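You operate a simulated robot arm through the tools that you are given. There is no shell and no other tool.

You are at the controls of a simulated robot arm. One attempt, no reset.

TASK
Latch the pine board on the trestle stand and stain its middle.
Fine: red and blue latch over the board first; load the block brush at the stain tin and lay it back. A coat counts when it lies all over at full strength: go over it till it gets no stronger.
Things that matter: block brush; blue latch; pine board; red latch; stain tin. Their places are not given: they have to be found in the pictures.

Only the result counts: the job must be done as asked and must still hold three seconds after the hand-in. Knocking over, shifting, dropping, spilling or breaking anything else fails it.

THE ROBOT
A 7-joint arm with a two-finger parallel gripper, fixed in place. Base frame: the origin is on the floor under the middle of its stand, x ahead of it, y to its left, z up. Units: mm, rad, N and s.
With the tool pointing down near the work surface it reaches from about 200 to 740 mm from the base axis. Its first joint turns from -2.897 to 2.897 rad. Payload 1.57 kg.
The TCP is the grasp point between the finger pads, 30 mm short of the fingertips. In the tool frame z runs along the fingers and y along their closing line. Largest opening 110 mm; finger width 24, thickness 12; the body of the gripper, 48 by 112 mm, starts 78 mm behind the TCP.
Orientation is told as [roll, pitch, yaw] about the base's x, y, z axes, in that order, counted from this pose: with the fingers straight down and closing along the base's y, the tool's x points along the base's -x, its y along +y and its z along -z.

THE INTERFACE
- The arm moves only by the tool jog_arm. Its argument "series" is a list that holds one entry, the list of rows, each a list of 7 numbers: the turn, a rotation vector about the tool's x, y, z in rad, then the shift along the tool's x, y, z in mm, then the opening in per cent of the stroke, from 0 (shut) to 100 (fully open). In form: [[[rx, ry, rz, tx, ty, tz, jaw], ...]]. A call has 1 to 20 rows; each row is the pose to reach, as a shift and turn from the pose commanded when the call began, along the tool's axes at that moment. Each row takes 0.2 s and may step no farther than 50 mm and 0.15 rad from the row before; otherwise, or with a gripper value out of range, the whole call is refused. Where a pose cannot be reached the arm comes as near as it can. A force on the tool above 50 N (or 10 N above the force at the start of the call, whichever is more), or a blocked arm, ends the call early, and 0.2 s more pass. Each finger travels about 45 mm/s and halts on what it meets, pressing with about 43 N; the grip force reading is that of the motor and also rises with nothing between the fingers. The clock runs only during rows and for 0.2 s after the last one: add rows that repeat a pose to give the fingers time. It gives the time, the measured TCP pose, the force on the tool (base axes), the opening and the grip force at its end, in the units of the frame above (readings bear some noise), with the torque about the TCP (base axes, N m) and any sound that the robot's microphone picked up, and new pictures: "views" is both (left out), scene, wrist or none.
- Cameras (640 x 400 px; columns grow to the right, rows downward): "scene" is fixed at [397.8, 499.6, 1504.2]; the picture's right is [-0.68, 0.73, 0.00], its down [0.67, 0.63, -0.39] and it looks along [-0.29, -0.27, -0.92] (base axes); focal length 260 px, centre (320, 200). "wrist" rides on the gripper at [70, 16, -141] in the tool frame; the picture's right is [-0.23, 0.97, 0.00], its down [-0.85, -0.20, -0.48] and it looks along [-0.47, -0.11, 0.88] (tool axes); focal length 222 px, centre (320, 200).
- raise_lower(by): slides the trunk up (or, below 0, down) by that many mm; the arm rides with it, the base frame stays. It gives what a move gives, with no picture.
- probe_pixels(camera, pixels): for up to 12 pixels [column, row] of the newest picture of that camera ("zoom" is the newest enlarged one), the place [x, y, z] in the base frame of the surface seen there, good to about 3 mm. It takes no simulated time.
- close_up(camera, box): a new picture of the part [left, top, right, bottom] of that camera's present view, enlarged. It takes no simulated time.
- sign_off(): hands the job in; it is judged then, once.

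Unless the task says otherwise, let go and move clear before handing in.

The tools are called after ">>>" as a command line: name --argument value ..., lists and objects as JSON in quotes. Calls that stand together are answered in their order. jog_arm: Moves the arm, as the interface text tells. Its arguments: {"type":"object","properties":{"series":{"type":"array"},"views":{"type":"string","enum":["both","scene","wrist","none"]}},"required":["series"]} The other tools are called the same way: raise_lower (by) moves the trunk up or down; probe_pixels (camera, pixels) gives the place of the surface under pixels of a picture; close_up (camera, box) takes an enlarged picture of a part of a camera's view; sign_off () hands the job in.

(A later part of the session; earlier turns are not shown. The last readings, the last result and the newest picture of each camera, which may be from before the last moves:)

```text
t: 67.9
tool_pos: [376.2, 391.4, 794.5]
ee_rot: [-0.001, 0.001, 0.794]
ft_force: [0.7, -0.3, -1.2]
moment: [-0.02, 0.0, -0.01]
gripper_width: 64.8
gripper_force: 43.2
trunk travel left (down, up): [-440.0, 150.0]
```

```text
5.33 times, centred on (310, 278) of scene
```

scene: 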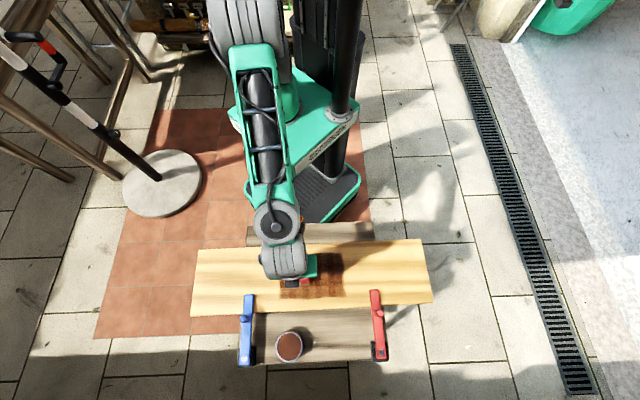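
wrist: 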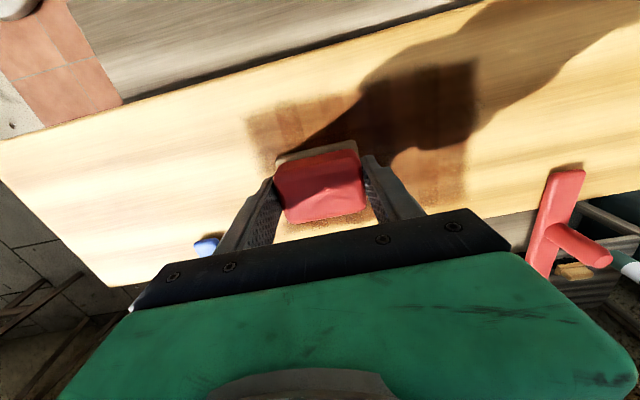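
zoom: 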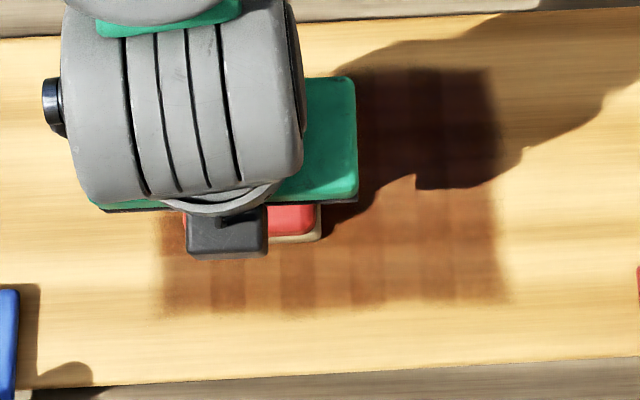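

The pad looks tan again at zoom (300,240) and contact faded, so the brush is running dry; the whole zone outline now shows (zoom x 165–498, y 68–305). I'll go back to the tin to reload.

>>> jog_arm --series '[[[0, 0, 0, 0, 0, -15, 25], [0, 0, 0, 0, 0, -35, 25], [0, 0, 0, -43, -5.6, -35, 25], [0, 0, 0, -86, -11.2, -35, 25], [0, 0, 0, -129, -16.7, -35, 25], [0, 0, 0, -171.9, -22.3, -35, 25], [0, 0, 0, -171.9, -22.3, -35, 25], [0, 0, 0, -171.9, -22.3, -22, 25], [0, 0, 0, -171.9, -22.3, -13, 25], [0, 0, 0, -171.9, -22.3, -10, 25], [0, 0, 0, -171.9, -22.3, -10, 25]]]'

>>> close_up --camera "scene" --box '[250, 240, 370, 315]'

>>> close_up --camera "wrist" --box '[220, 0, 540, 240]'

```text
t: 70.3
tool_pos: [510.8, 499.5, 803.0]
ee_rot: [0.0, 0.0, 0.793]
ft_force: [0.7, -0.8, -0.8]
moment: [-0.01, 0.02, 0.05]
gripper_width: 64.8
gripper_force: 42.4
trunk travel left (down, up): [-440.0, 150.0]
```

scene: 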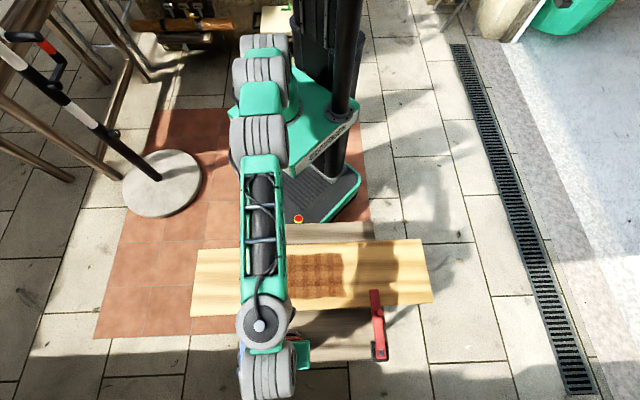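
wrist: 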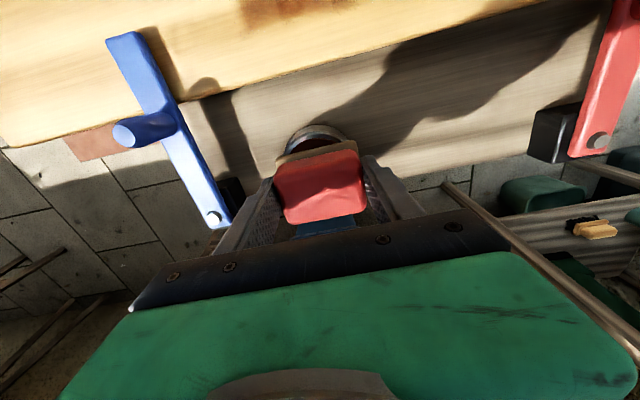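

```text
5.33 times, centred on (310, 278) of scene
```

zoom: 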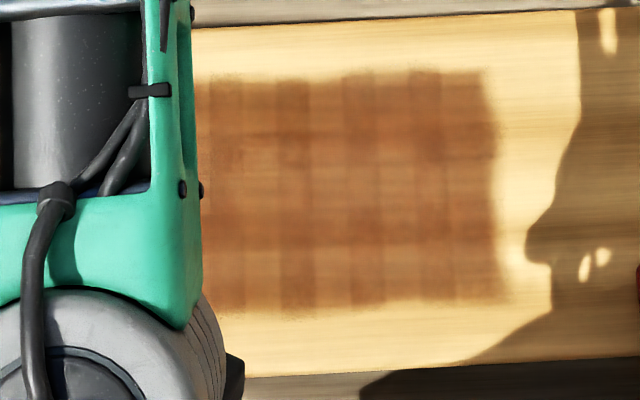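

```text
1.67 times, centred on (380, 120) of wrist
```

zoom: 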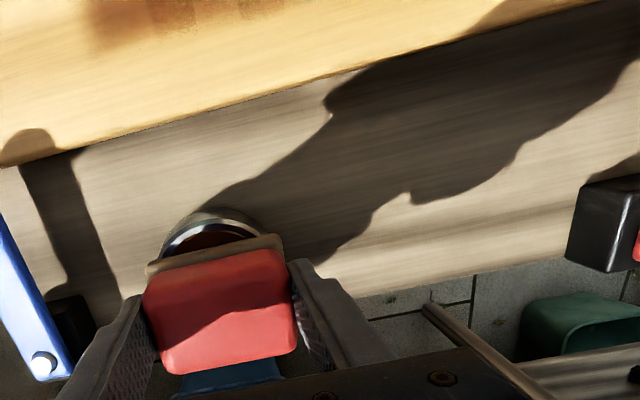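

The coat now covers the whole zone at a partial, slightly chequered strength. I'll lower onto the stain to reload.

>>> jog_arm --series '[[[0, 0, 0, 0, 0, 1, 25], [0, 0, 0, 0, 0, 2, 25], [0, 0, 0, 0, 0, 3, 25], [0, 0, 0, 0, 0, 3, 25]]]' --views "wrist"

>>> probe_pixels --camera "scene" --pixels '[[342, 255], [344, 275], [345, 295], [325, 255], [310, 255], [298, 256], [325, 296], [300, 297], [318, 276]]'

```text
t: 71.3
tool_pos: [510.3, 499.3, 800.4]
ee_rot: [-0.001, 0.0, 0.793]
ft_force: [0.2, -0.2, -0.5]
moment: [0.01, 0.03, 0.03]
gripper_width: 64.9
gripper_force: 42.9
trunk travel left (down, up): [-440.0, 150.0]
```

wrist: 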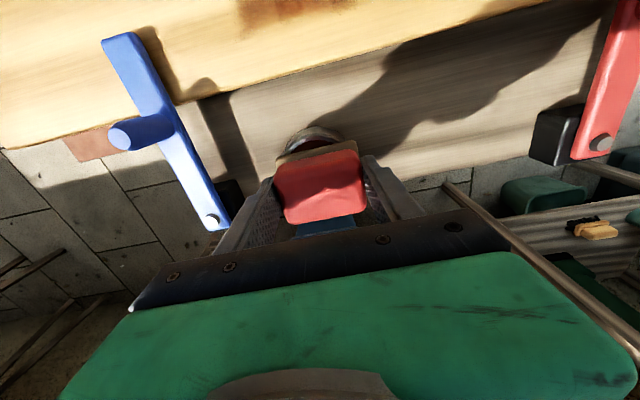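

```text
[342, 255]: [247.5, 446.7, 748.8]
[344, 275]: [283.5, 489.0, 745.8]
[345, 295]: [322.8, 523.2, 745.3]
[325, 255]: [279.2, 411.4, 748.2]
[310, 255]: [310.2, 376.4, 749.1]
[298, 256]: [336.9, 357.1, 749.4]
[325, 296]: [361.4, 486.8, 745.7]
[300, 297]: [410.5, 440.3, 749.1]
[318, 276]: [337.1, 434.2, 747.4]
```

No contact yet at z=800.4; the brush has slid up slightly in the grip. I'll lower another 2.4 mm in small steps.

>>> jog_arm --series '[[[0, 0, 0, 0, 0, 0.8, 25], [0, 0, 0, 0, 0, 1.6, 25], [0, 0, 0, 0, 0, 2.4, 25], [0, 0, 0, 0, 0, 2.4, 25]]]' --views "wrist"

>>> close_up --camera "wrist" --box '[240, 110, 400, 240]'

```text
t: 72.3
tool_pos: [510.2, 500.2, 800.7]
ee_rot: [0.001, -0.003, 0.793]
ft_force: [-1.5, 0.4, 9.1]
moment: [-0.03, 0.18, -0.01]
gripper_width: 65.0
gripper_force: 43.3
trunk travel left (down, up): [-440.0, 150.0]
```

wrist: 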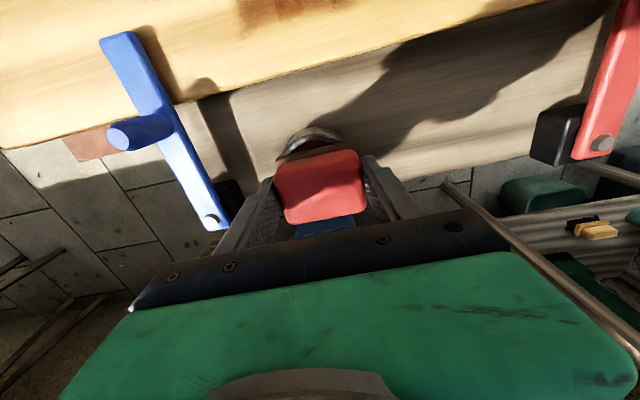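

```text
3.08 times, centred on (320, 175) of wrist
```

zoom: 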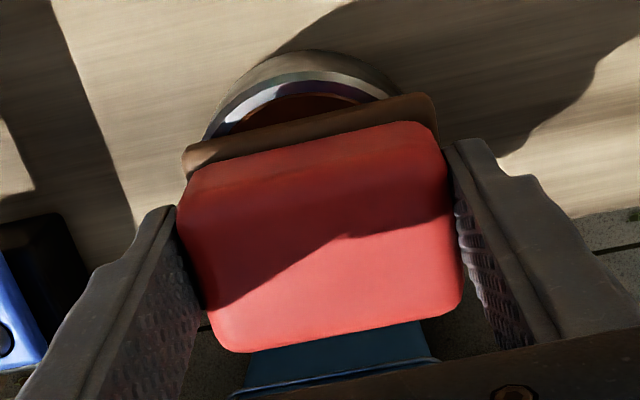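

The pad is dark brown again, so it's reloaded. I'll lift and carry it to the far-left corner of the zone (u≈−55, v≈−38) and come down close to the board.

>>> jog_arm --series '[[[0, 0, 0, 0, 0, -12, 25], [0, 0, 0, 0, 0, -30, 25], [0, 0, 0, 42, 1.3, -30, 25], [0, 0, 0, 84, 2.5, -30, 25], [0, 0, 0, 126, 3.8, -30, 25], [0, 0, 0, 168, 5.0, -30, 25], [0, 0, 0, 209.2, 6.3, -30, 25], [0, 0, 0, 209.2, 6.3, -30, 25], [0, 0, 0, 209.2, 6.3, -15, 25], [0, 0, 0, 209.2, 6.3, -2, 25], [0, 0, 0, 209.2, 6.3, 4, 25], [0, 0, 0, 209.2, 6.3, 4, 25]]]' --views "none"

```text
t: 74.9
tool_pos: [358.2, 354.2, 794.8]
ee_rot: [-0.001, 0.001, 0.796]
ft_force: [-1.4, 0.1, 0.6]
moment: [0.03, -0.02, 0.01]
gripper_width: 64.8
gripper_force: 42.6
trunk travel left (down, up): [-440.0, 150.0]
```

Nearly at the board, no force yet. I'll lower 2 mm in steps to make contact.

>>> jog_arm --series '[[[0, 0, 0, 0, 0, 0.7, 25], [0, 0, 0, 0, 0, 1.4, 25], [0, 0, 0, 0, 0, 2.0, 25], [0, 0, 0, 0, 0, 2.0, 25]]]' --views "none"

```text
t: 75.9
tool_pos: [359.7, 355.9, 794.0]
ee_rot: [0.001, -0.004, 0.795]
ft_force: [-1.7, -1.0, 15.1]
moment: [-0.09, 0.03, -0.04]
gripper_width: 65.0
gripper_force: 42.2
trunk travel left (down, up): [-440.0, 150.0]
```

Contact at 15 N. I'll make one pass toward +u with a gradual 1 mm rise and check the force at the far end.

>>> jog_arm --series '[[[0, 0, 0, 0, 18, -0.3, 25], [0, 0, 0, 0, 36, -0.5, 25], [0, 0, 0, 0, 54, -0.7, 25], [0, 0, 0, 0, 72, -0.8, 25], [0, 0, 0, 0, 90, -0.9, 25], [0, 0, 0, 0, 114, -1.0, 25]]]' --views "none"

```text
t: 77.3
tool_pos: [276.6, 435.5, 793.0]
ee_rot: [0.0, 0.002, 0.795]
ft_force: [-0.6, -0.2, 6.8]
moment: [0.05, -0.17, -0.04]
gripper_width: 65.1
gripper_force: 42.8
trunk travel left (down, up): [-440.0, 150.0]
```

Force stays at 7–15 N with that slope. I'll keep it and run three more passes at v≈−38, −19 and 0.

>>> jog_arm --series '[[[0, 0, 0, 0, -19, 0.4, 25], [0, 0, 0, 0, -38, 0.5, 25], [0, 0, 0, 0, -57, 0.6, 25], [0, 0, 0, 0, -76, 0.7, 25], [0, 0, 0, 0, -95, 0.8, 25], [0, 0, 0, 0, -114, 0.9, 25], [0, 0, 0, -19, -114, 0.9, 25], [0, 0, 0, -19, -95, 0.8, 25], [0, 0, 0, -19, -76, 0.7, 25], [0, 0, 0, -19, -57, 0.6, 25], [0, 0, 0, -19, -38, 0.5, 25], [0, 0, 0, -19, -19, 0.4, 25], [0, 0, 0, -19, 0, 0.3, 25], [0, 0, 0, -38, 0, 0.3, 25], [0, 0, 0, -38, -19, 0.4, 25], [0, 0, 0, -38, -38, 0.5, 25], [0, 0, 0, -38, -57, 0.6, 25], [0, 0, 0, -38, -76, 0.7, 25], [0, 0, 0, -38, -95, 0.8, 25], [0, 0, 0, -38, -114, 0.9, 25]]]'

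>>> close_up --camera "scene" --box '[250, 240, 370, 315]'

```text
t: 81.5
tool_pos: [385.8, 380.7, 795.3]
ee_rot: [0.0, -0.002, 0.79]
ft_force: [-3.2, 2.1, 14.4]
moment: [0.26, 0.08, 0.04]
gripper_width: 64.7
gripper_force: 43.1
trunk travel left (down, up): [-440.0, 150.0]
```

scene: 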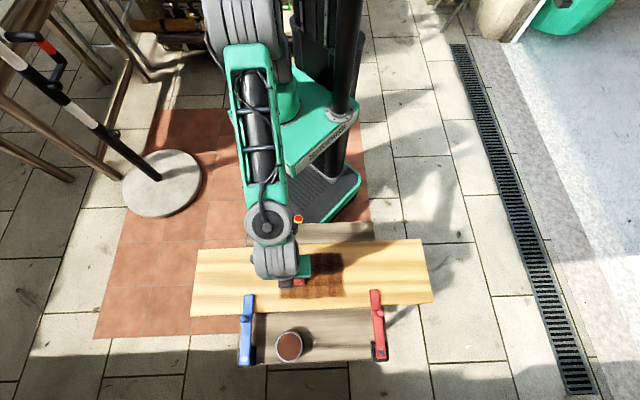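
wrist: 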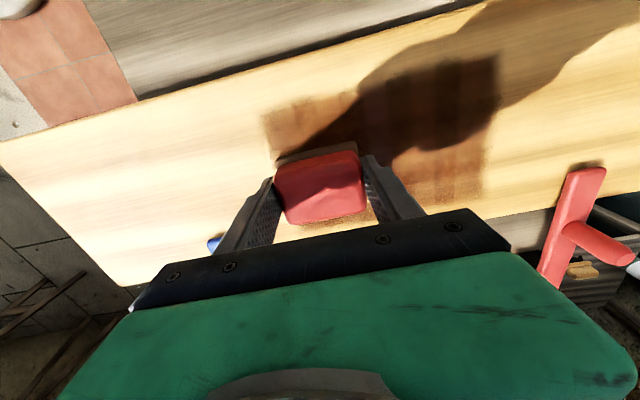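

```text
5.33 times, centred on (310, 278) of scene
```

zoom: 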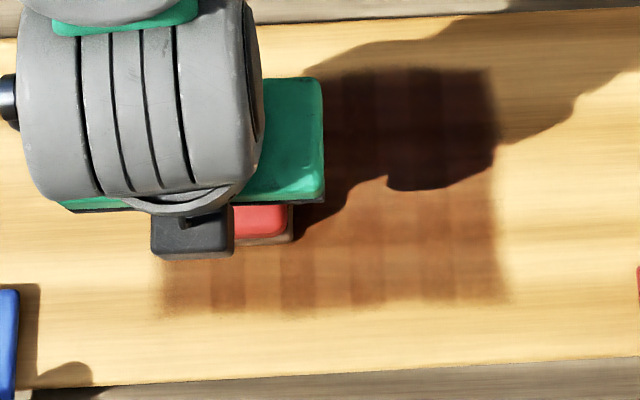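

The press is steady at 14 N. I'll continue with passes at v≈0, +19 and +38.

>>> jog_arm --series '[[[0, 0, 0, 0, 19, -0.1, 25], [0, 0, 0, 0, 38, -0.2, 25], [0, 0, 0, 0, 57, -0.3, 25], [0, 0, 0, 0, 76, -0.4, 25], [0, 0, 0, 0, 95, -0.5, 25], [0, 0, 0, 0, 116, -0.6, 25], [0, 0, 0, -19, 116, -0.6, 25], [0, 0, 0, -19, 95, -0.5, 25], [0, 0, 0, -19, 76, -0.4, 25], [0, 0, 0, -19, 57, -0.3, 25], [0, 0, 0, -19, 38, -0.2, 25], [0, 0, 0, -19, 19, -0.1, 25], [0, 0, 0, -19, 0, 0, 25], [0, 0, 0, -38, 0, 0, 25], [0, 0, 0, -38, 19, -0.1, 25], [0, 0, 0, -38, 38, -0.2, 25], [0, 0, 0, -38, 57, -0.3, 25], [0, 0, 0, -38, 76, -0.4, 25], [0, 0, 0, -38, 95, -0.5, 25], [0, 0, 0, -38, 116, -0.6, 25]]]'

>>> close_up --camera "scene" --box '[250, 240, 370, 315]'

```text
t: 85.7
tool_pos: [329.2, 488.6, 792.9]
ee_rot: [0.001, -0.001, 0.795]
ft_force: [0.0, -0.7, 7.8]
moment: [0.02, -0.11, -0.08]
gripper_width: 65.0
gripper_force: 42.9
trunk travel left (down, up): [-440.0, 150.0]
```

scene: 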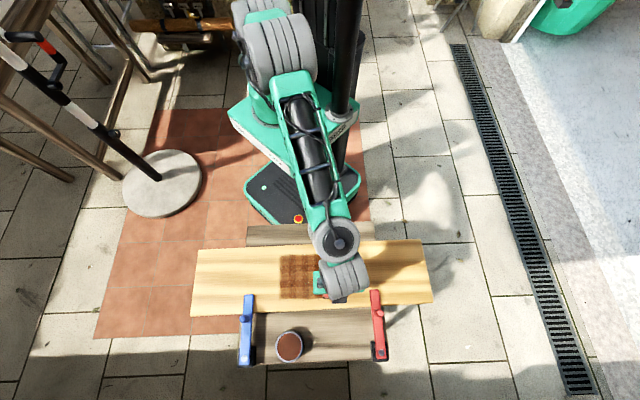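
wrist: 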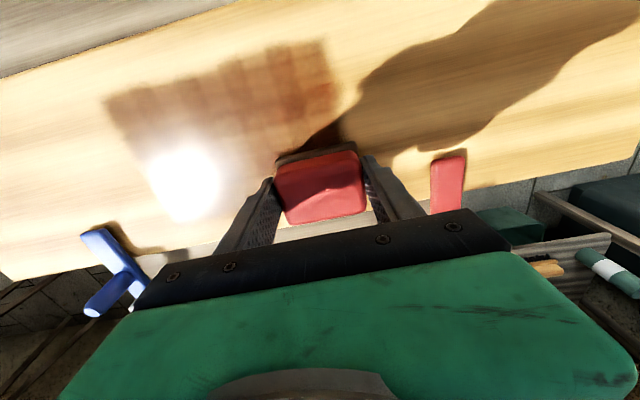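

```text
5.33 times, centred on (310, 278) of scene
```

zoom: 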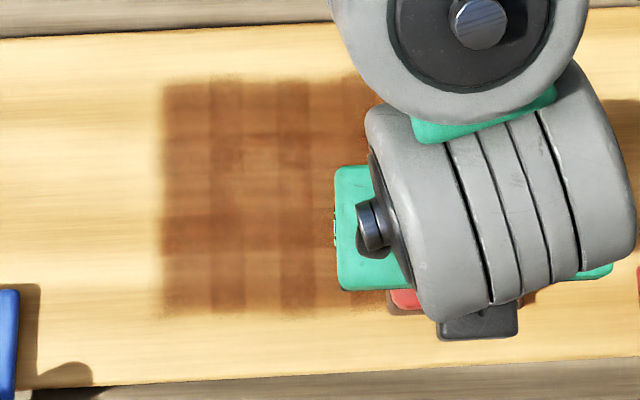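

Still darkening, and the pad is still brown. I'll go on with shifted stops (offset about 9 mm) and lanes at v≈38, 28 and 8 to even out the bands.

>>> jog_arm --series '[[[0, 0, 0, 0, -9, 0.4, 25], [0, 0, 0, 0, -28, 0.5, 25], [0, 0, 0, 0, -47, 0.6, 25], [0, 0, 0, 0, -66, 0.7, 25], [0, 0, 0, 0, -85, 0.8, 25], [0, 0, 0, 0, -104, 0.8, 25], [0, 0, 0, 0, -118, 0.9, 25], [0, 0, 0, 10, -118, 0.9, 25], [0, 0, 0, 10, -94, 0.8, 25], [0, 0, 0, 10, -70, 0.7, 25], [0, 0, 0, 10, -46, 0.6, 25], [0, 0, 0, 10, -22, 0.5, 25], [0, 0, 0, 10, 0, 0.3, 25], [0, 0, 0, 30, 0, 0.3, 25], [0, 0, 0, 30, -20, 0.4, 25], [0, 0, 0, 30, -40, 0.5, 25], [0, 0, 0, 30, -60, 0.6, 25], [0, 0, 0, 30, -80, 0.7, 25], [0, 0, 0, 30, -100, 0.8, 25], [0, 0, 0, 30, -118, 0.9, 25]]]'

>>> close_up --camera "scene" --box '[250, 240, 370, 315]'

```text
t: 89.9
tool_pos: [392.9, 386.4, 793.1]
ee_rot: [0.0, -0.001, 0.794]
ft_force: [-3.7, 1.6, 15.6]
moment: [0.05, 0.25, 0.05]
gripper_width: 64.8
gripper_force: 43.0
trunk travel left (down, up): [-440.0, 150.0]
```

scene: 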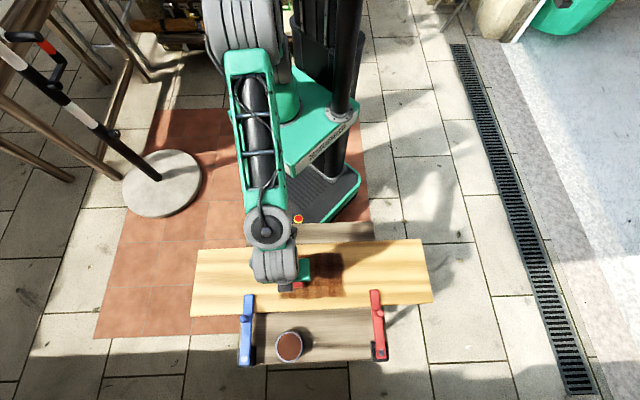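
wrist: 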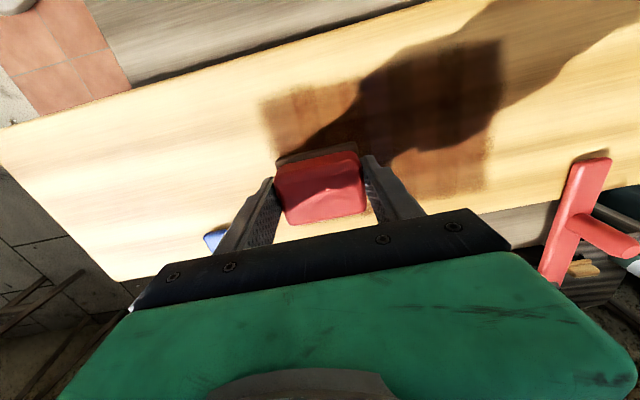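

```text
5.33 times, centred on (310, 278) of scene
```

zoom: 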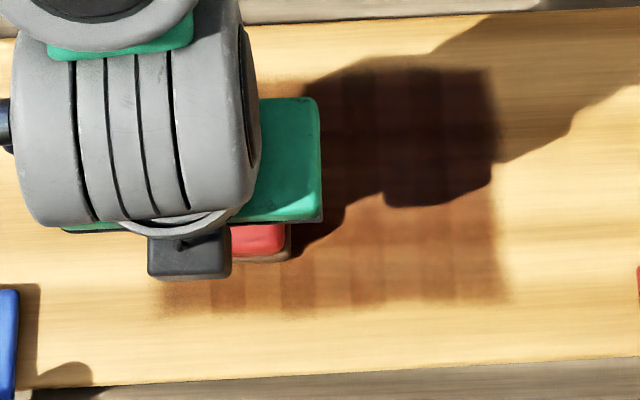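

Steady force of 16 N. Next passes at v≈−12, −30 and −40.

>>> jog_arm --series '[[[0, 0, 0, 20, 10, 0, 25], [0, 0, 0, 20, 34, -0.2, 25], [0, 0, 0, 20, 58, -0.3, 25], [0, 0, 0, 20, 82, -0.4, 25], [0, 0, 0, 20, 106, -0.5, 25], [0, 0, 0, 20, 120, -0.6, 25], [0, 0, 0, 38, 120, -0.6, 25], [0, 0, 0, 38, 94, -0.5, 25], [0, 0, 0, 38, 70, -0.4, 25], [0, 0, 0, 38, 46, -0.2, 25], [0, 0, 0, 38, 22, -0.1, 25], [0, 0, 0, 38, 0, 0, 25], [0, 0, 0, 48, 0, 0, 25], [0, 0, 0, 48, 20, -0.1, 25], [0, 0, 0, 48, 40, -0.2, 25], [0, 0, 0, 48, 60, -0.3, 25], [0, 0, 0, 48, 80, -0.4, 25], [0, 0, 0, 48, 100, -0.5, 25], [0, 0, 0, 48, 120, -0.6, 25], [0, 0, 0, 40, 120, -0.6, 25]]]'

>>> close_up --camera "scene" --box '[250, 240, 370, 315]'

>>> close_up --camera "wrist" --box '[220, 110, 420, 240]'

```text
t: 94.1
tool_pos: [278.4, 443.1, 792.7]
ee_rot: [0.002, -0.001, 0.796]
ft_force: [-4.0, -2.2, 9.9]
moment: [0.0, 0.04, -0.06]
gripper_width: 64.8
gripper_force: 43.0
trunk travel left (down, up): [-440.0, 150.0]
```

scene: 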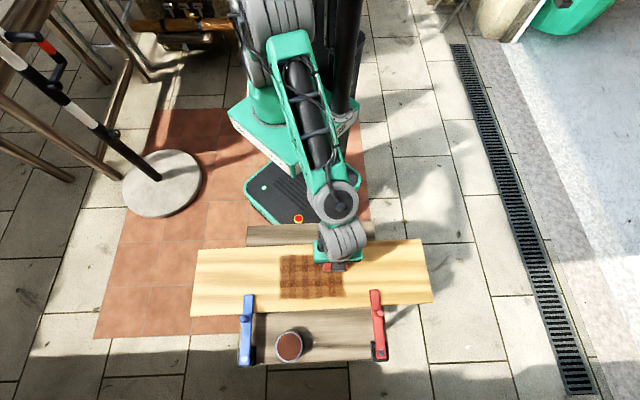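
wrist: 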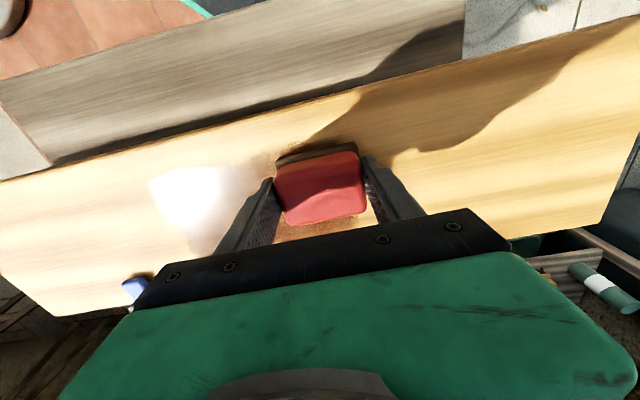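

```text
5.33 times, centred on (310, 278) of scene
```

zoom: 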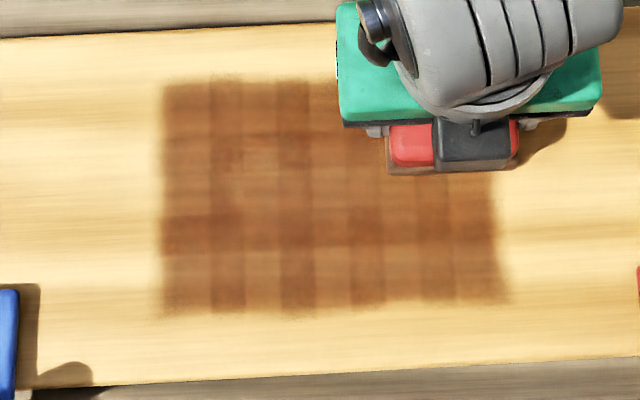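

```text
3.08 times, centred on (320, 175) of wrist
```

zoom: 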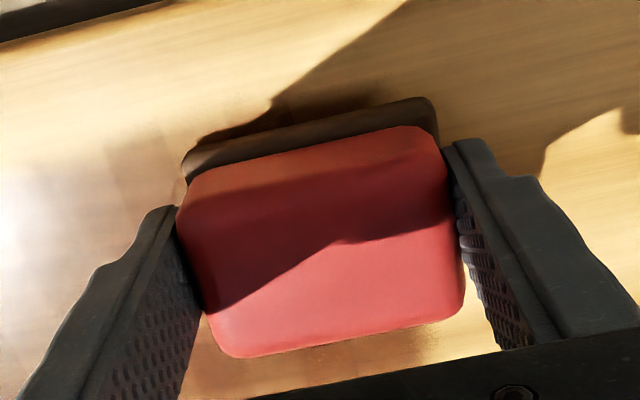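

The coat is deepening but bands remain. I'll test whether dwelling adds stain: hold still 2 s here at light press, then lift clear to look.

>>> jog_arm --series '[[[0, 0, 0, 0, 0, 0, 25], [0, 0, 0, 0, 0, 0, 25], [0, 0, 0, 0, 0, 0, 25], [0, 0, 0, 0, 0, 0, 25], [0, 0, 0, 0, 0, 0, 25], [0, 0, 0, 0, 0, 0, 25], [0, 0, 0, 0, 0, 0, 25], [0, 0, 0, 0, 0, 0, 25], [0, 0, 0, 0, 0, 0, 25], [0, 0, 0, 0, 0, 0, 25], [0, 0, 0, 0, 0, -15, 25], [0, 0, 0, 0, -40, -15, 25], [0, 0, 0, 0, -80, -15, 25], [0, 0, 0, 0, -120, -15, 25], [0, 0, 0, 0, -150, -15, 25]]]'

>>> close_up --camera "scene" --box '[250, 240, 370, 315]'

>>> close_up --camera "wrist" --box '[260, 20, 560, 220]'

```text
t: 97.3
tool_pos: [386.8, 338.2, 810.4]
ee_rot: [0.0, 0.001, 0.794]
ft_force: [-0.2, 0.6, -0.2]
moment: [-0.03, -0.05, -0.02]
gripper_width: 65.1
gripper_force: 43.0
trunk travel left (down, up): [-440.0, 150.0]
```

scene: 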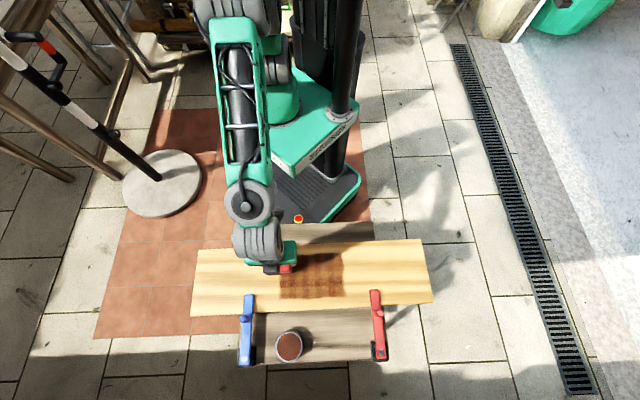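
wrist: 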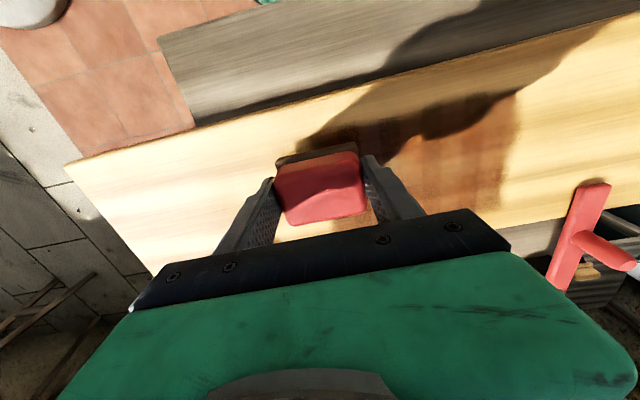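

```text
5.33 times, centred on (310, 278) of scene
```

zoom: 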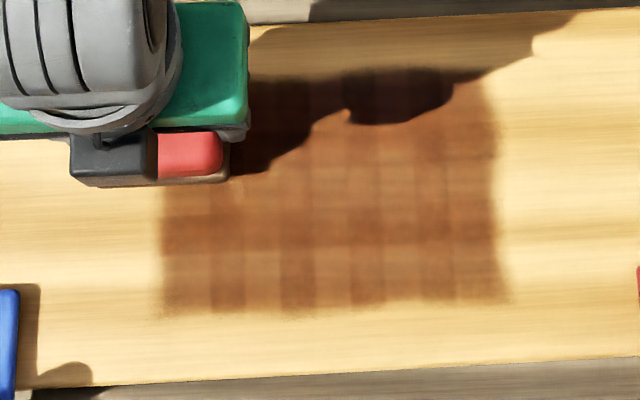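

```text
2.00 times, centred on (410, 120) of wrist
```

zoom: 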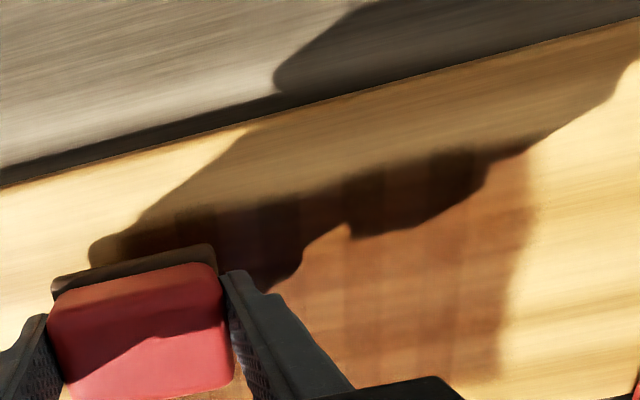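

Dwelling made no visible darkening, so motion is what counts. I'll set down again and use faster strokes (39 mm per row) sweeping lanes from v≈−36 to +36.

>>> jog_arm --series '[[[0, 0, 0, 0, 28, 0, 25], [0, 0, 0, 5, 28, 11, 25], [0, 0, 0, 5, 28, 15.3, 25], [0, 0, 0, 5, 67, 15.1, 25], [0, 0, 0, 5, 106, 14.9, 25], [0, 0, 0, 5, 145, 14.7, 25], [0, 0, 0, -11, 110, 14.9, 25], [0, 0, 0, -11, 71, 15.1, 25], [0, 0, 0, -11, 30, 15.3, 25], [0, 0, 0, -29, 65, 15.1, 25], [0, 0, 0, -29, 104, 14.9, 25], [0, 0, 0, -29, 145, 14.7, 25], [0, 0, 0, -47, 110, 14.9, 25], [0, 0, 0, -47, 71, 15.1, 25], [0, 0, 0, -47, 30, 15.3, 25], [0, 0, 0, -67, 63, 15.1, 25], [0, 0, 0, -67, 104, 14.9, 25], [0, 0, 0, -67, 145, 14.7, 25], [0, 0, 0, -67, 105, 14.9, 25], [0, 0, 0, -67, 65, 15.1, 25]]]'

>>> close_up --camera "scene" --box '[250, 240, 370, 315]'

```text
t: 101.5
tool_pos: [388.9, 431.0, 793.5]
ee_rot: [0.001, -0.002, 0.794]
ft_force: [0.8, -0.7, 8.0]
moment: [-0.04, 0.07, 0.09]
gripper_width: 64.8
gripper_force: 42.9
trunk travel left (down, up): [-440.0, 150.0]
```

scene: 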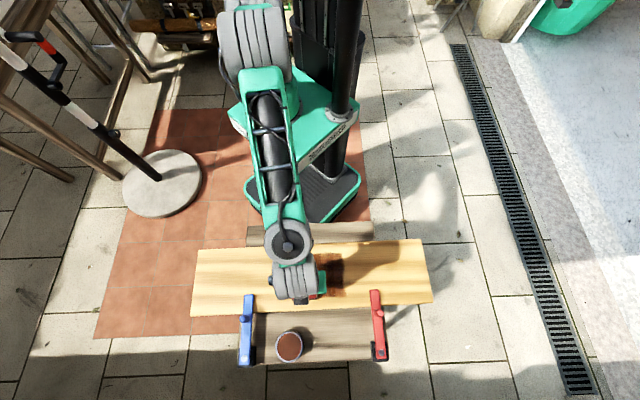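
wrist: 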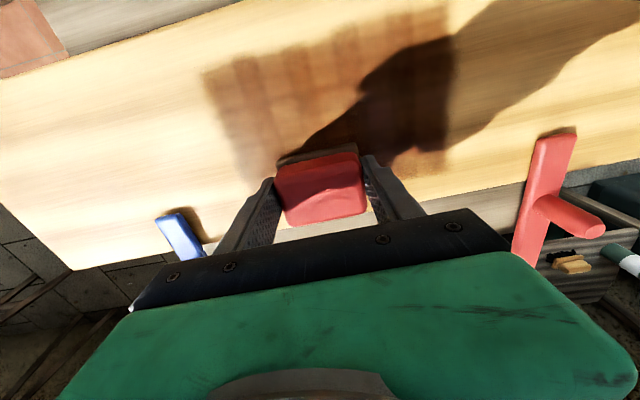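

```text
5.33 times, centred on (310, 278) of scene
```

zoom: 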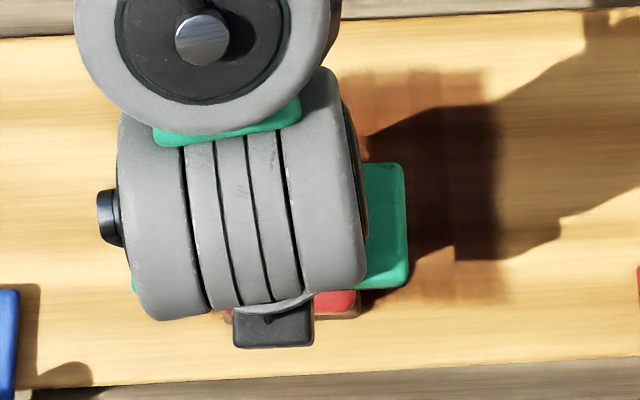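

Force is 8 N and strokes go well at this speed. I'll continue with another sweep, two passes at v≈42 and then lanes back to v≈−38.

>>> jog_arm --series '[[[0, 0, 0, -5, -35, 0.4, 25], [0, 0, 0, -5, 4, 0.2, 25], [0, 0, 0, -5, 43, 0, 25], [0, 0, 0, -5, 82, -0.2, 25], [0, 0, 0, -5, 43, 0, 25], [0, 0, 0, -5, 4, 0.2, 25], [0, 0, 0, -5, -35, 0.4, 25], [0, 0, 0, 13, 0, 0.2, 25], [0, 0, 0, 13, 41, 0, 25], [0, 0, 0, 13, 82, -0.2, 25], [0, 0, 0, 31, 47, 0, 25], [0, 0, 0, 31, 6, 0.2, 25], [0, 0, 0, 31, -35, 0.4, 25], [0, 0, 0, 49, 0, 0.2, 25], [0, 0, 0, 49, 41, 0, 25], [0, 0, 0, 49, 82, -0.2, 25], [0, 0, 0, 72, 47, 0, 25], [0, 0, 0, 72, 6, 0.2, 25], [0, 0, 0, 72, -35, 0.4, 25], [0, 0, 0, 76, 0, 0.2, 25]]]'

>>> close_up --camera "scene" --box '[250, 240, 370, 315]'

```text
t: 105.7
tool_pos: [334.6, 375.6, 791.9]
ee_rot: [0.002, -0.002, 0.794]
ft_force: [-1.0, 1.3, 11.1]
moment: [-0.08, -0.04, -0.14]
gripper_width: 65.0
gripper_force: 42.9
trunk travel left (down, up): [-440.0, 150.0]
```

scene: 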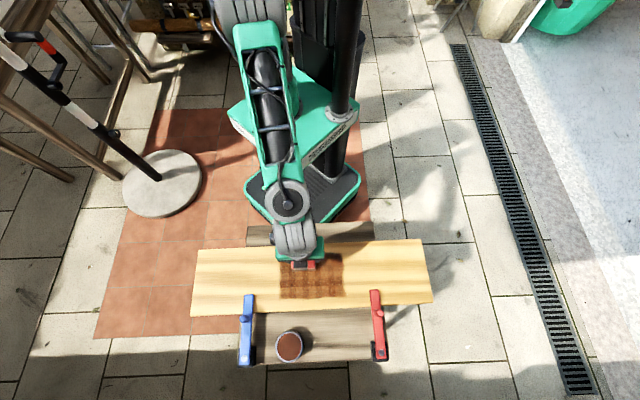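
wrist: 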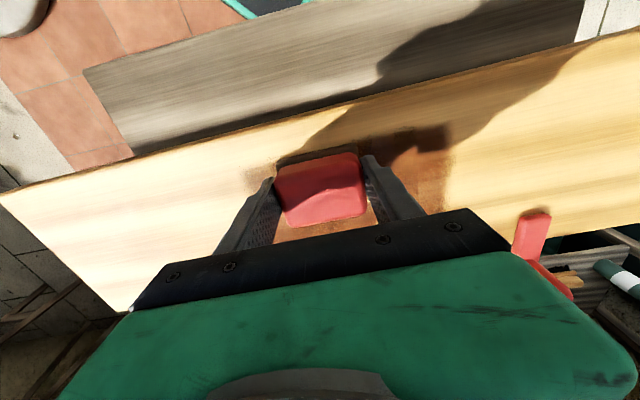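

```text
5.33 times, centred on (310, 278) of scene
```

zoom: 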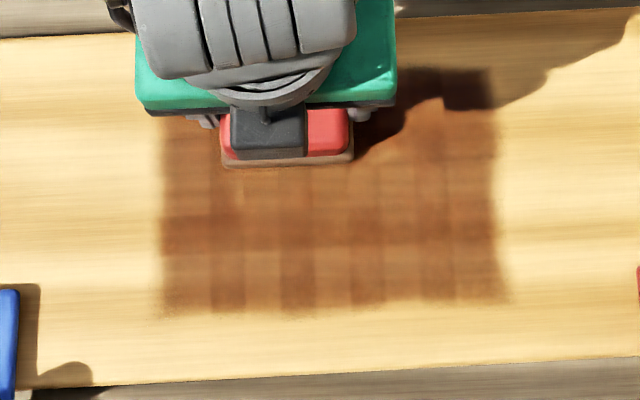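

The last fast sweep made little visible change, so the brush is probably nearly dry. I'll go back to the tin for a fresh load and look at the board from there.

>>> jog_arm --series '[[[0, 0, 0, 0, 0, -15, 25], [0, 0, 0, 0, 0, -36, 25], [0, 0, 0, -42, -8, -36, 25], [0, 0, 0, -84, -16, -36, 25], [0, 0, 0, -126, -24, -36, 25], [0, 0, 0, -168, -32, -36, 25], [0, 0, 0, -211.9, -40.2, -36, 25], [0, 0, 0, -211.9, -40.2, -36, 25], [0, 0, 0, -211.9, -40.2, -22, 25], [0, 0, 0, -211.9, -40.2, -12, 25], [0, 0, 0, -211.9, -40.2, -9, 25], [0, 0, 0, -211.9, -40.2, -9, 25]]]'

>>> close_up --camera "scene" --box '[250, 240, 370, 315]'

>>> close_up --camera "wrist" --box '[240, 110, 400, 240]'

```text
t: 108.3
tool_pos: [510.7, 497.1, 801.3]
ee_rot: [0.0, 0.0, 0.795]
ft_force: [-0.3, 0.2, -1.4]
moment: [0.02, 0.0, -0.03]
gripper_width: 64.6
gripper_force: 43.1
trunk travel left (down, up): [-440.0, 150.0]
```

scene: 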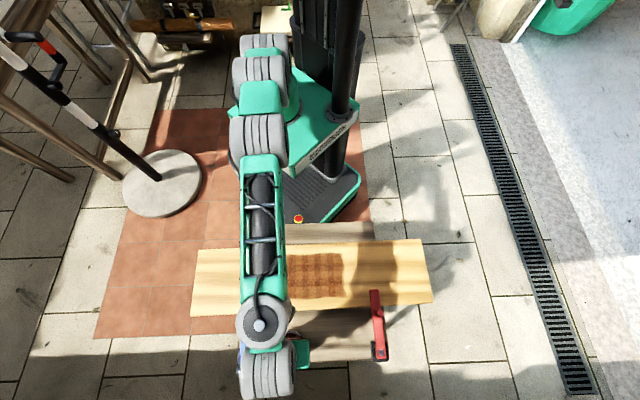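
wrist: 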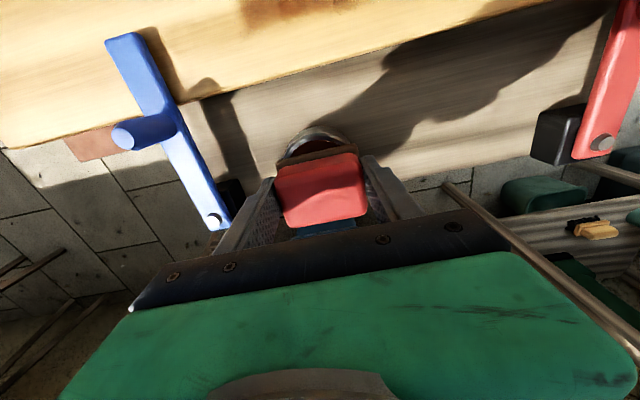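

```text
5.33 times, centred on (310, 278) of scene
```

zoom: 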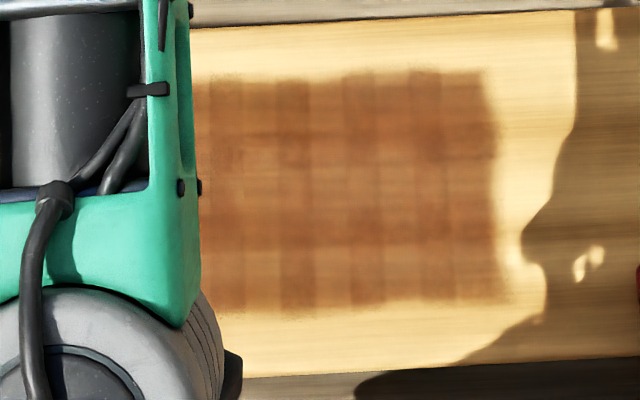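

```text
3.08 times, centred on (320, 175) of wrist
```

zoom: 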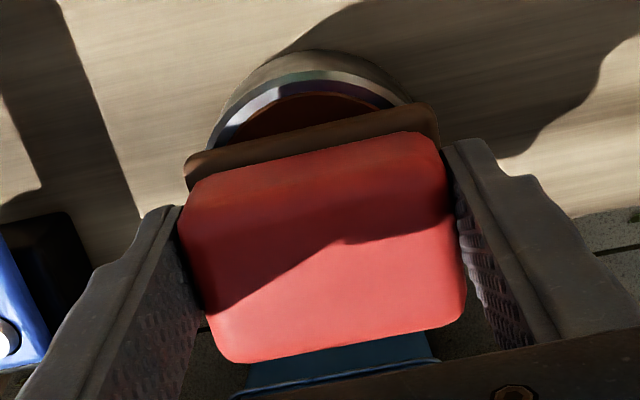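

Compared with the earlier view from here, the coat is more uniform and the lighter patches now lie mostly in the near rows (zoom y 250–300). I'll reload and concentrate there.

>>> jog_arm --series '[[[0, 0, 0, 0, 0, 1, 25], [0, 0, 0, 0, 0, 2, 25], [0, 0, 0, 0, 0, 2.8, 25], [0, 0, 0, 0, 0, 2.8, 25]]]' --views "wrist"

```text
t: 109.3
tool_pos: [511.1, 498.6, 799.9]
ee_rot: [-0.001, 0.0, 0.795]
ft_force: [0.0, 0.2, 0.0]
moment: [0.0, 0.04, -0.04]
gripper_width: 64.9
gripper_force: 42.5
trunk travel left (down, up): [-440.0, 150.0]
```

wrist: 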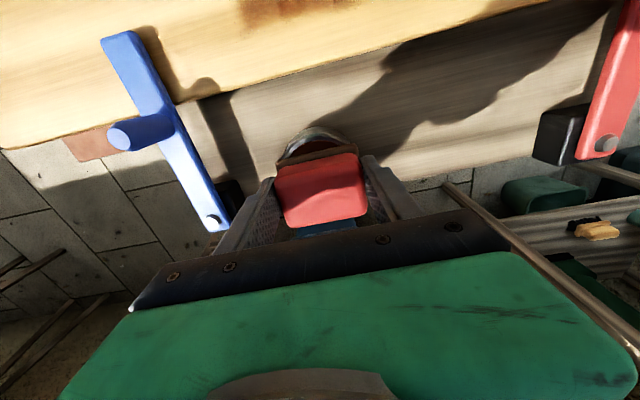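

Still just above contact. I'll lower another 2.4 mm in steps.

>>> jog_arm --series '[[[0, 0, 0, 0, 0, 0.8, 25], [0, 0, 0, 0, 0, 1.6, 25], [0, 0, 0, 0, 0, 2.3, 25], [0, 0, 0, 0, 0, 2.3, 25]]]' --views "wrist"

>>> close_up --camera "wrist" --box '[240, 110, 400, 240]'

```text
t: 110.3
tool_pos: [511.2, 498.3, 798.6]
ee_rot: [0.002, -0.002, 0.794]
ft_force: [-1.4, -0.8, 7.7]
moment: [-0.08, 0.15, 0.0]
gripper_width: 65.1
gripper_force: 42.4
trunk travel left (down, up): [-440.0, 150.0]
```

wrist: 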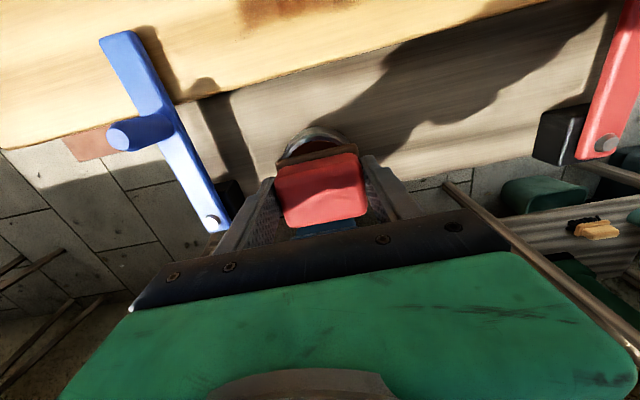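

```text
3.08 times, centred on (320, 175) of wrist
```

zoom: 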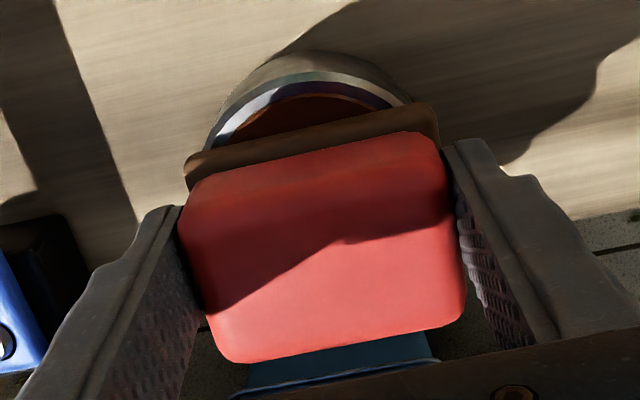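

Contact at 8 N; the pad is freshly loaded. I'll lift and carry it to the zone's near-left corner (u≈−57, v≈42) and come down close.

>>> jog_arm --series '[[[0, 0, 0, 0, 0, -12, 25], [0, 0, 0, 0, 0, -30, 25], [0, 0, 0, 43, 2, -30, 25], [0, 0, 0, 86, 4, -30, 25], [0, 0, 0, 129, 6, -30, 25], [0, 0, 0, 129, 6, -30, 25], [0, 0, 0, 129, 6, -12, 25], [0, 0, 0, 129, 6, 1, 25], [0, 0, 0, 129, 6, 4, 25], [0, 0, 0, 129, 6, 4, 25]]]' --views "scene"

>>> close_up --camera "scene" --box '[250, 240, 370, 315]'

```text
t: 112.5
tool_pos: [415.2, 409.8, 793.4]
ee_rot: [0.0, 0.0, 0.793]
ft_force: [-1.1, -0.5, 0.5]
moment: [0.06, -0.02, 0.03]
gripper_width: 64.8
gripper_force: 43.1
trunk travel left (down, up): [-440.0, 150.0]
```

scene: 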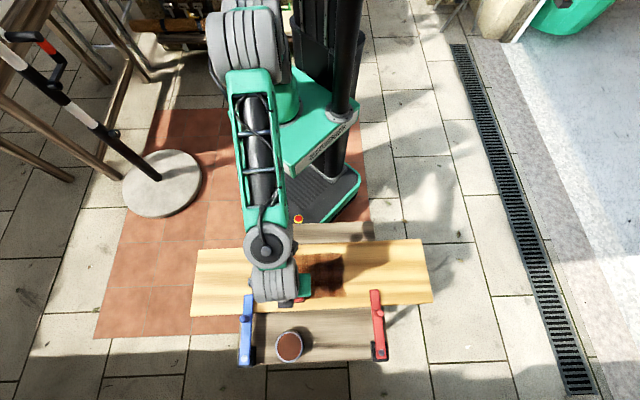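

```text
5.33 times, centred on (310, 278) of scene
```

zoom: 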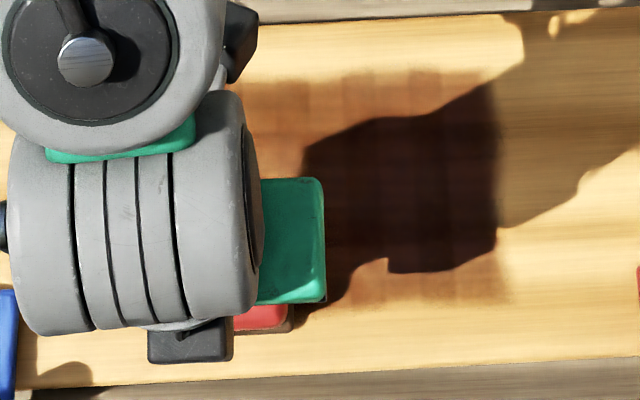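

Just above the board. I'll lower to contact and run near-edge passes at v≈42, 42, 32 and 22.

>>> jog_arm --series '[[[0, 0, 0, 0, 0, 0.9, 25], [0, 0, 0, 0, 0, 1.8, 25], [0, 0, 0, 0, 30, 1.6, 25], [0, 0, 0, 0, 60, 1.5, 25], [0, 0, 0, 0, 90, 1.3, 25], [0, 0, 0, 0, 118, 1.2, 25], [0, 0, 0, 0, 88, 1.3, 25], [0, 0, 0, 0, 58, 1.5, 25], [0, 0, 0, 0, 28, 1.6, 25], [0, 0, 0, 0, 0, 1.8, 25], [0, 0, 0, 10, 25, 1.7, 25], [0, 0, 0, 10, 55, 1.5, 25], [0, 0, 0, 10, 85, 1.4, 25], [0, 0, 0, 10, 118, 1.2, 25], [0, 0, 0, 20, 90, 1.3, 25], [0, 0, 0, 20, 60, 1.5, 25], [0, 0, 0, 20, 30, 1.6, 25], [0, 0, 0, 20, 0, 1.8, 25], [0, 0, 0, 20, 0, 1.8, 25]]]'

>>> close_up --camera "scene" --box '[250, 240, 370, 315]'

```text
t: 116.5
tool_pos: [400.9, 396.4, 792.3]
ee_rot: [0.0, -0.001, 0.794]
ft_force: [-4.3, 4.5, 24.7]
moment: [0.28, 0.18, 0.12]
gripper_width: 65.0
gripper_force: 42.9
trunk travel left (down, up): [-440.0, 150.0]
```

scene: 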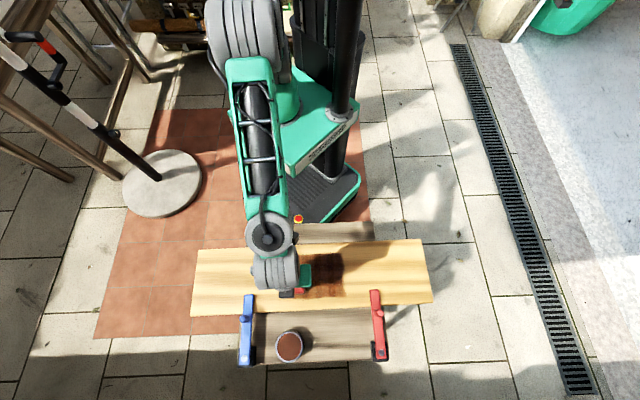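
wrist: 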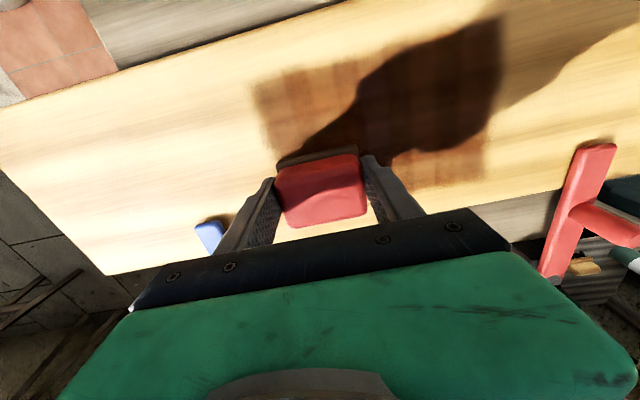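

```text
5.33 times, centred on (310, 278) of scene
```

zoom: 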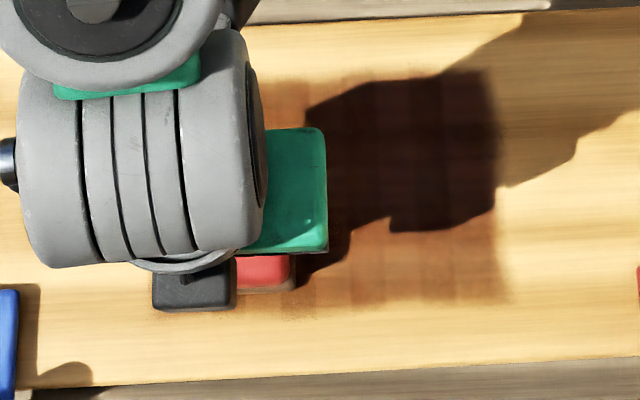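

The near rows look even now; the press is a little high at 25 N. I'll ease 1.2 mm and sweep lanes v≈12 down to −36.

>>> jog_arm --series '[[[0, 0, 0, 10, 26, -1.3, 25], [0, 0, 0, 10, 56, -1.5, 25], [0, 0, 0, 10, 86, -1.6, 25], [0, 0, 0, 10, 118, -1.8, 25], [0, 0, 0, 22, 92, -1.6, 25], [0, 0, 0, 22, 62, -1.5, 25], [0, 0, 0, 22, 32, -1.3, 25], [0, 0, 0, 22, 0, -1.2, 25], [0, 0, 0, 34, 26, -1.3, 25], [0, 0, 0, 34, 56, -1.5, 25], [0, 0, 0, 34, 86, -1.6, 25], [0, 0, 0, 34, 118, -1.8, 25], [0, 0, 0, 46, 92, -1.6, 25], [0, 0, 0, 46, 62, -1.5, 25], [0, 0, 0, 46, 32, -1.3, 25], [0, 0, 0, 46, 0, -1.2, 25], [0, 0, 0, 58, 26, -1.3, 25], [0, 0, 0, 58, 56, -1.5, 25], [0, 0, 0, 58, 86, -1.6, 25], [0, 0, 0, 58, 118, -1.8, 25]]]'

>>> close_up --camera "scene" --box '[250, 240, 370, 315]'

```text
t: 120.7
tool_pos: [275.7, 438.1, 791.3]
ee_rot: [-0.001, 0.0, 0.794]
ft_force: [-1.2, 0.2, 1.0]
moment: [0.08, -0.01, 0.05]
gripper_width: 64.7
gripper_force: 42.7
trunk travel left (down, up): [-440.0, 150.0]
```

scene: 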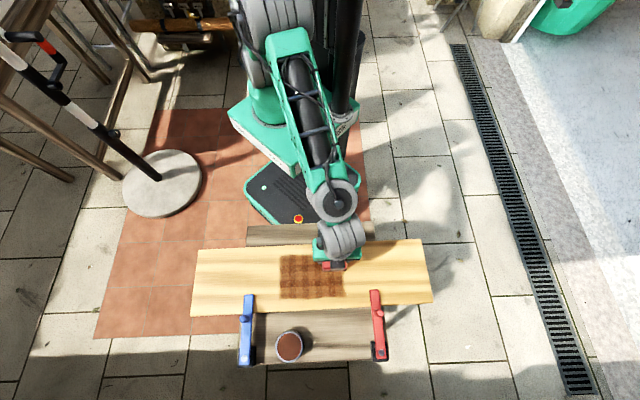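
wrist: 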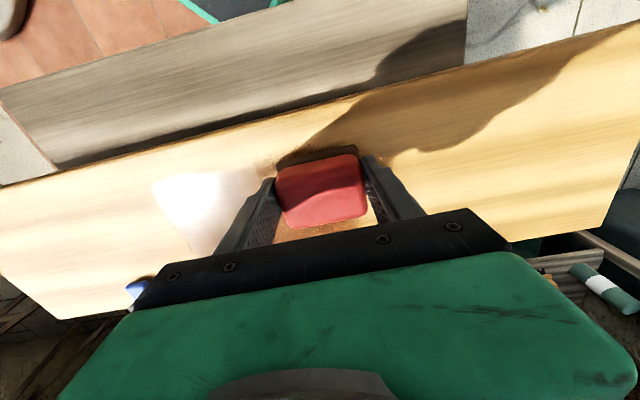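

```text
5.33 times, centred on (310, 278) of scene
```

zoom: 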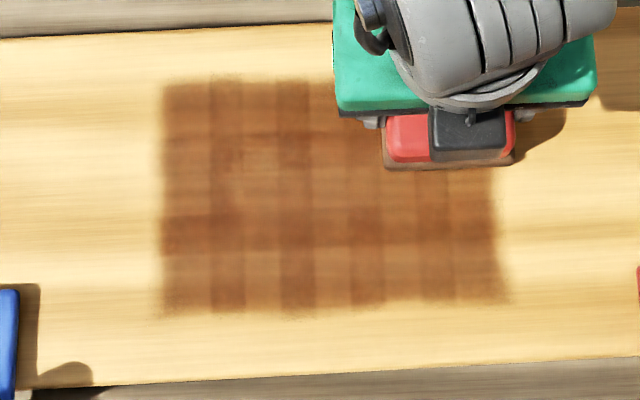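

The light cells are catching up with the darker ones, which no longer change. Force faded to 1 N, so I'll zoom closer first to judge which cells lag.

>>> close_up --camera "scene" --box '[275, 250, 350, 302]'

```text
7.69 times, centred on (312, 276) of scene
```

zoom: 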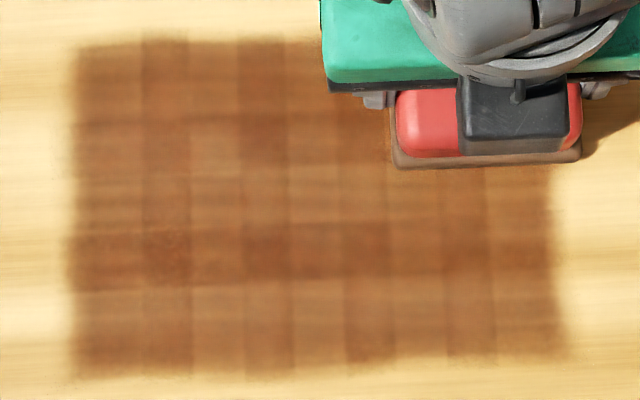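

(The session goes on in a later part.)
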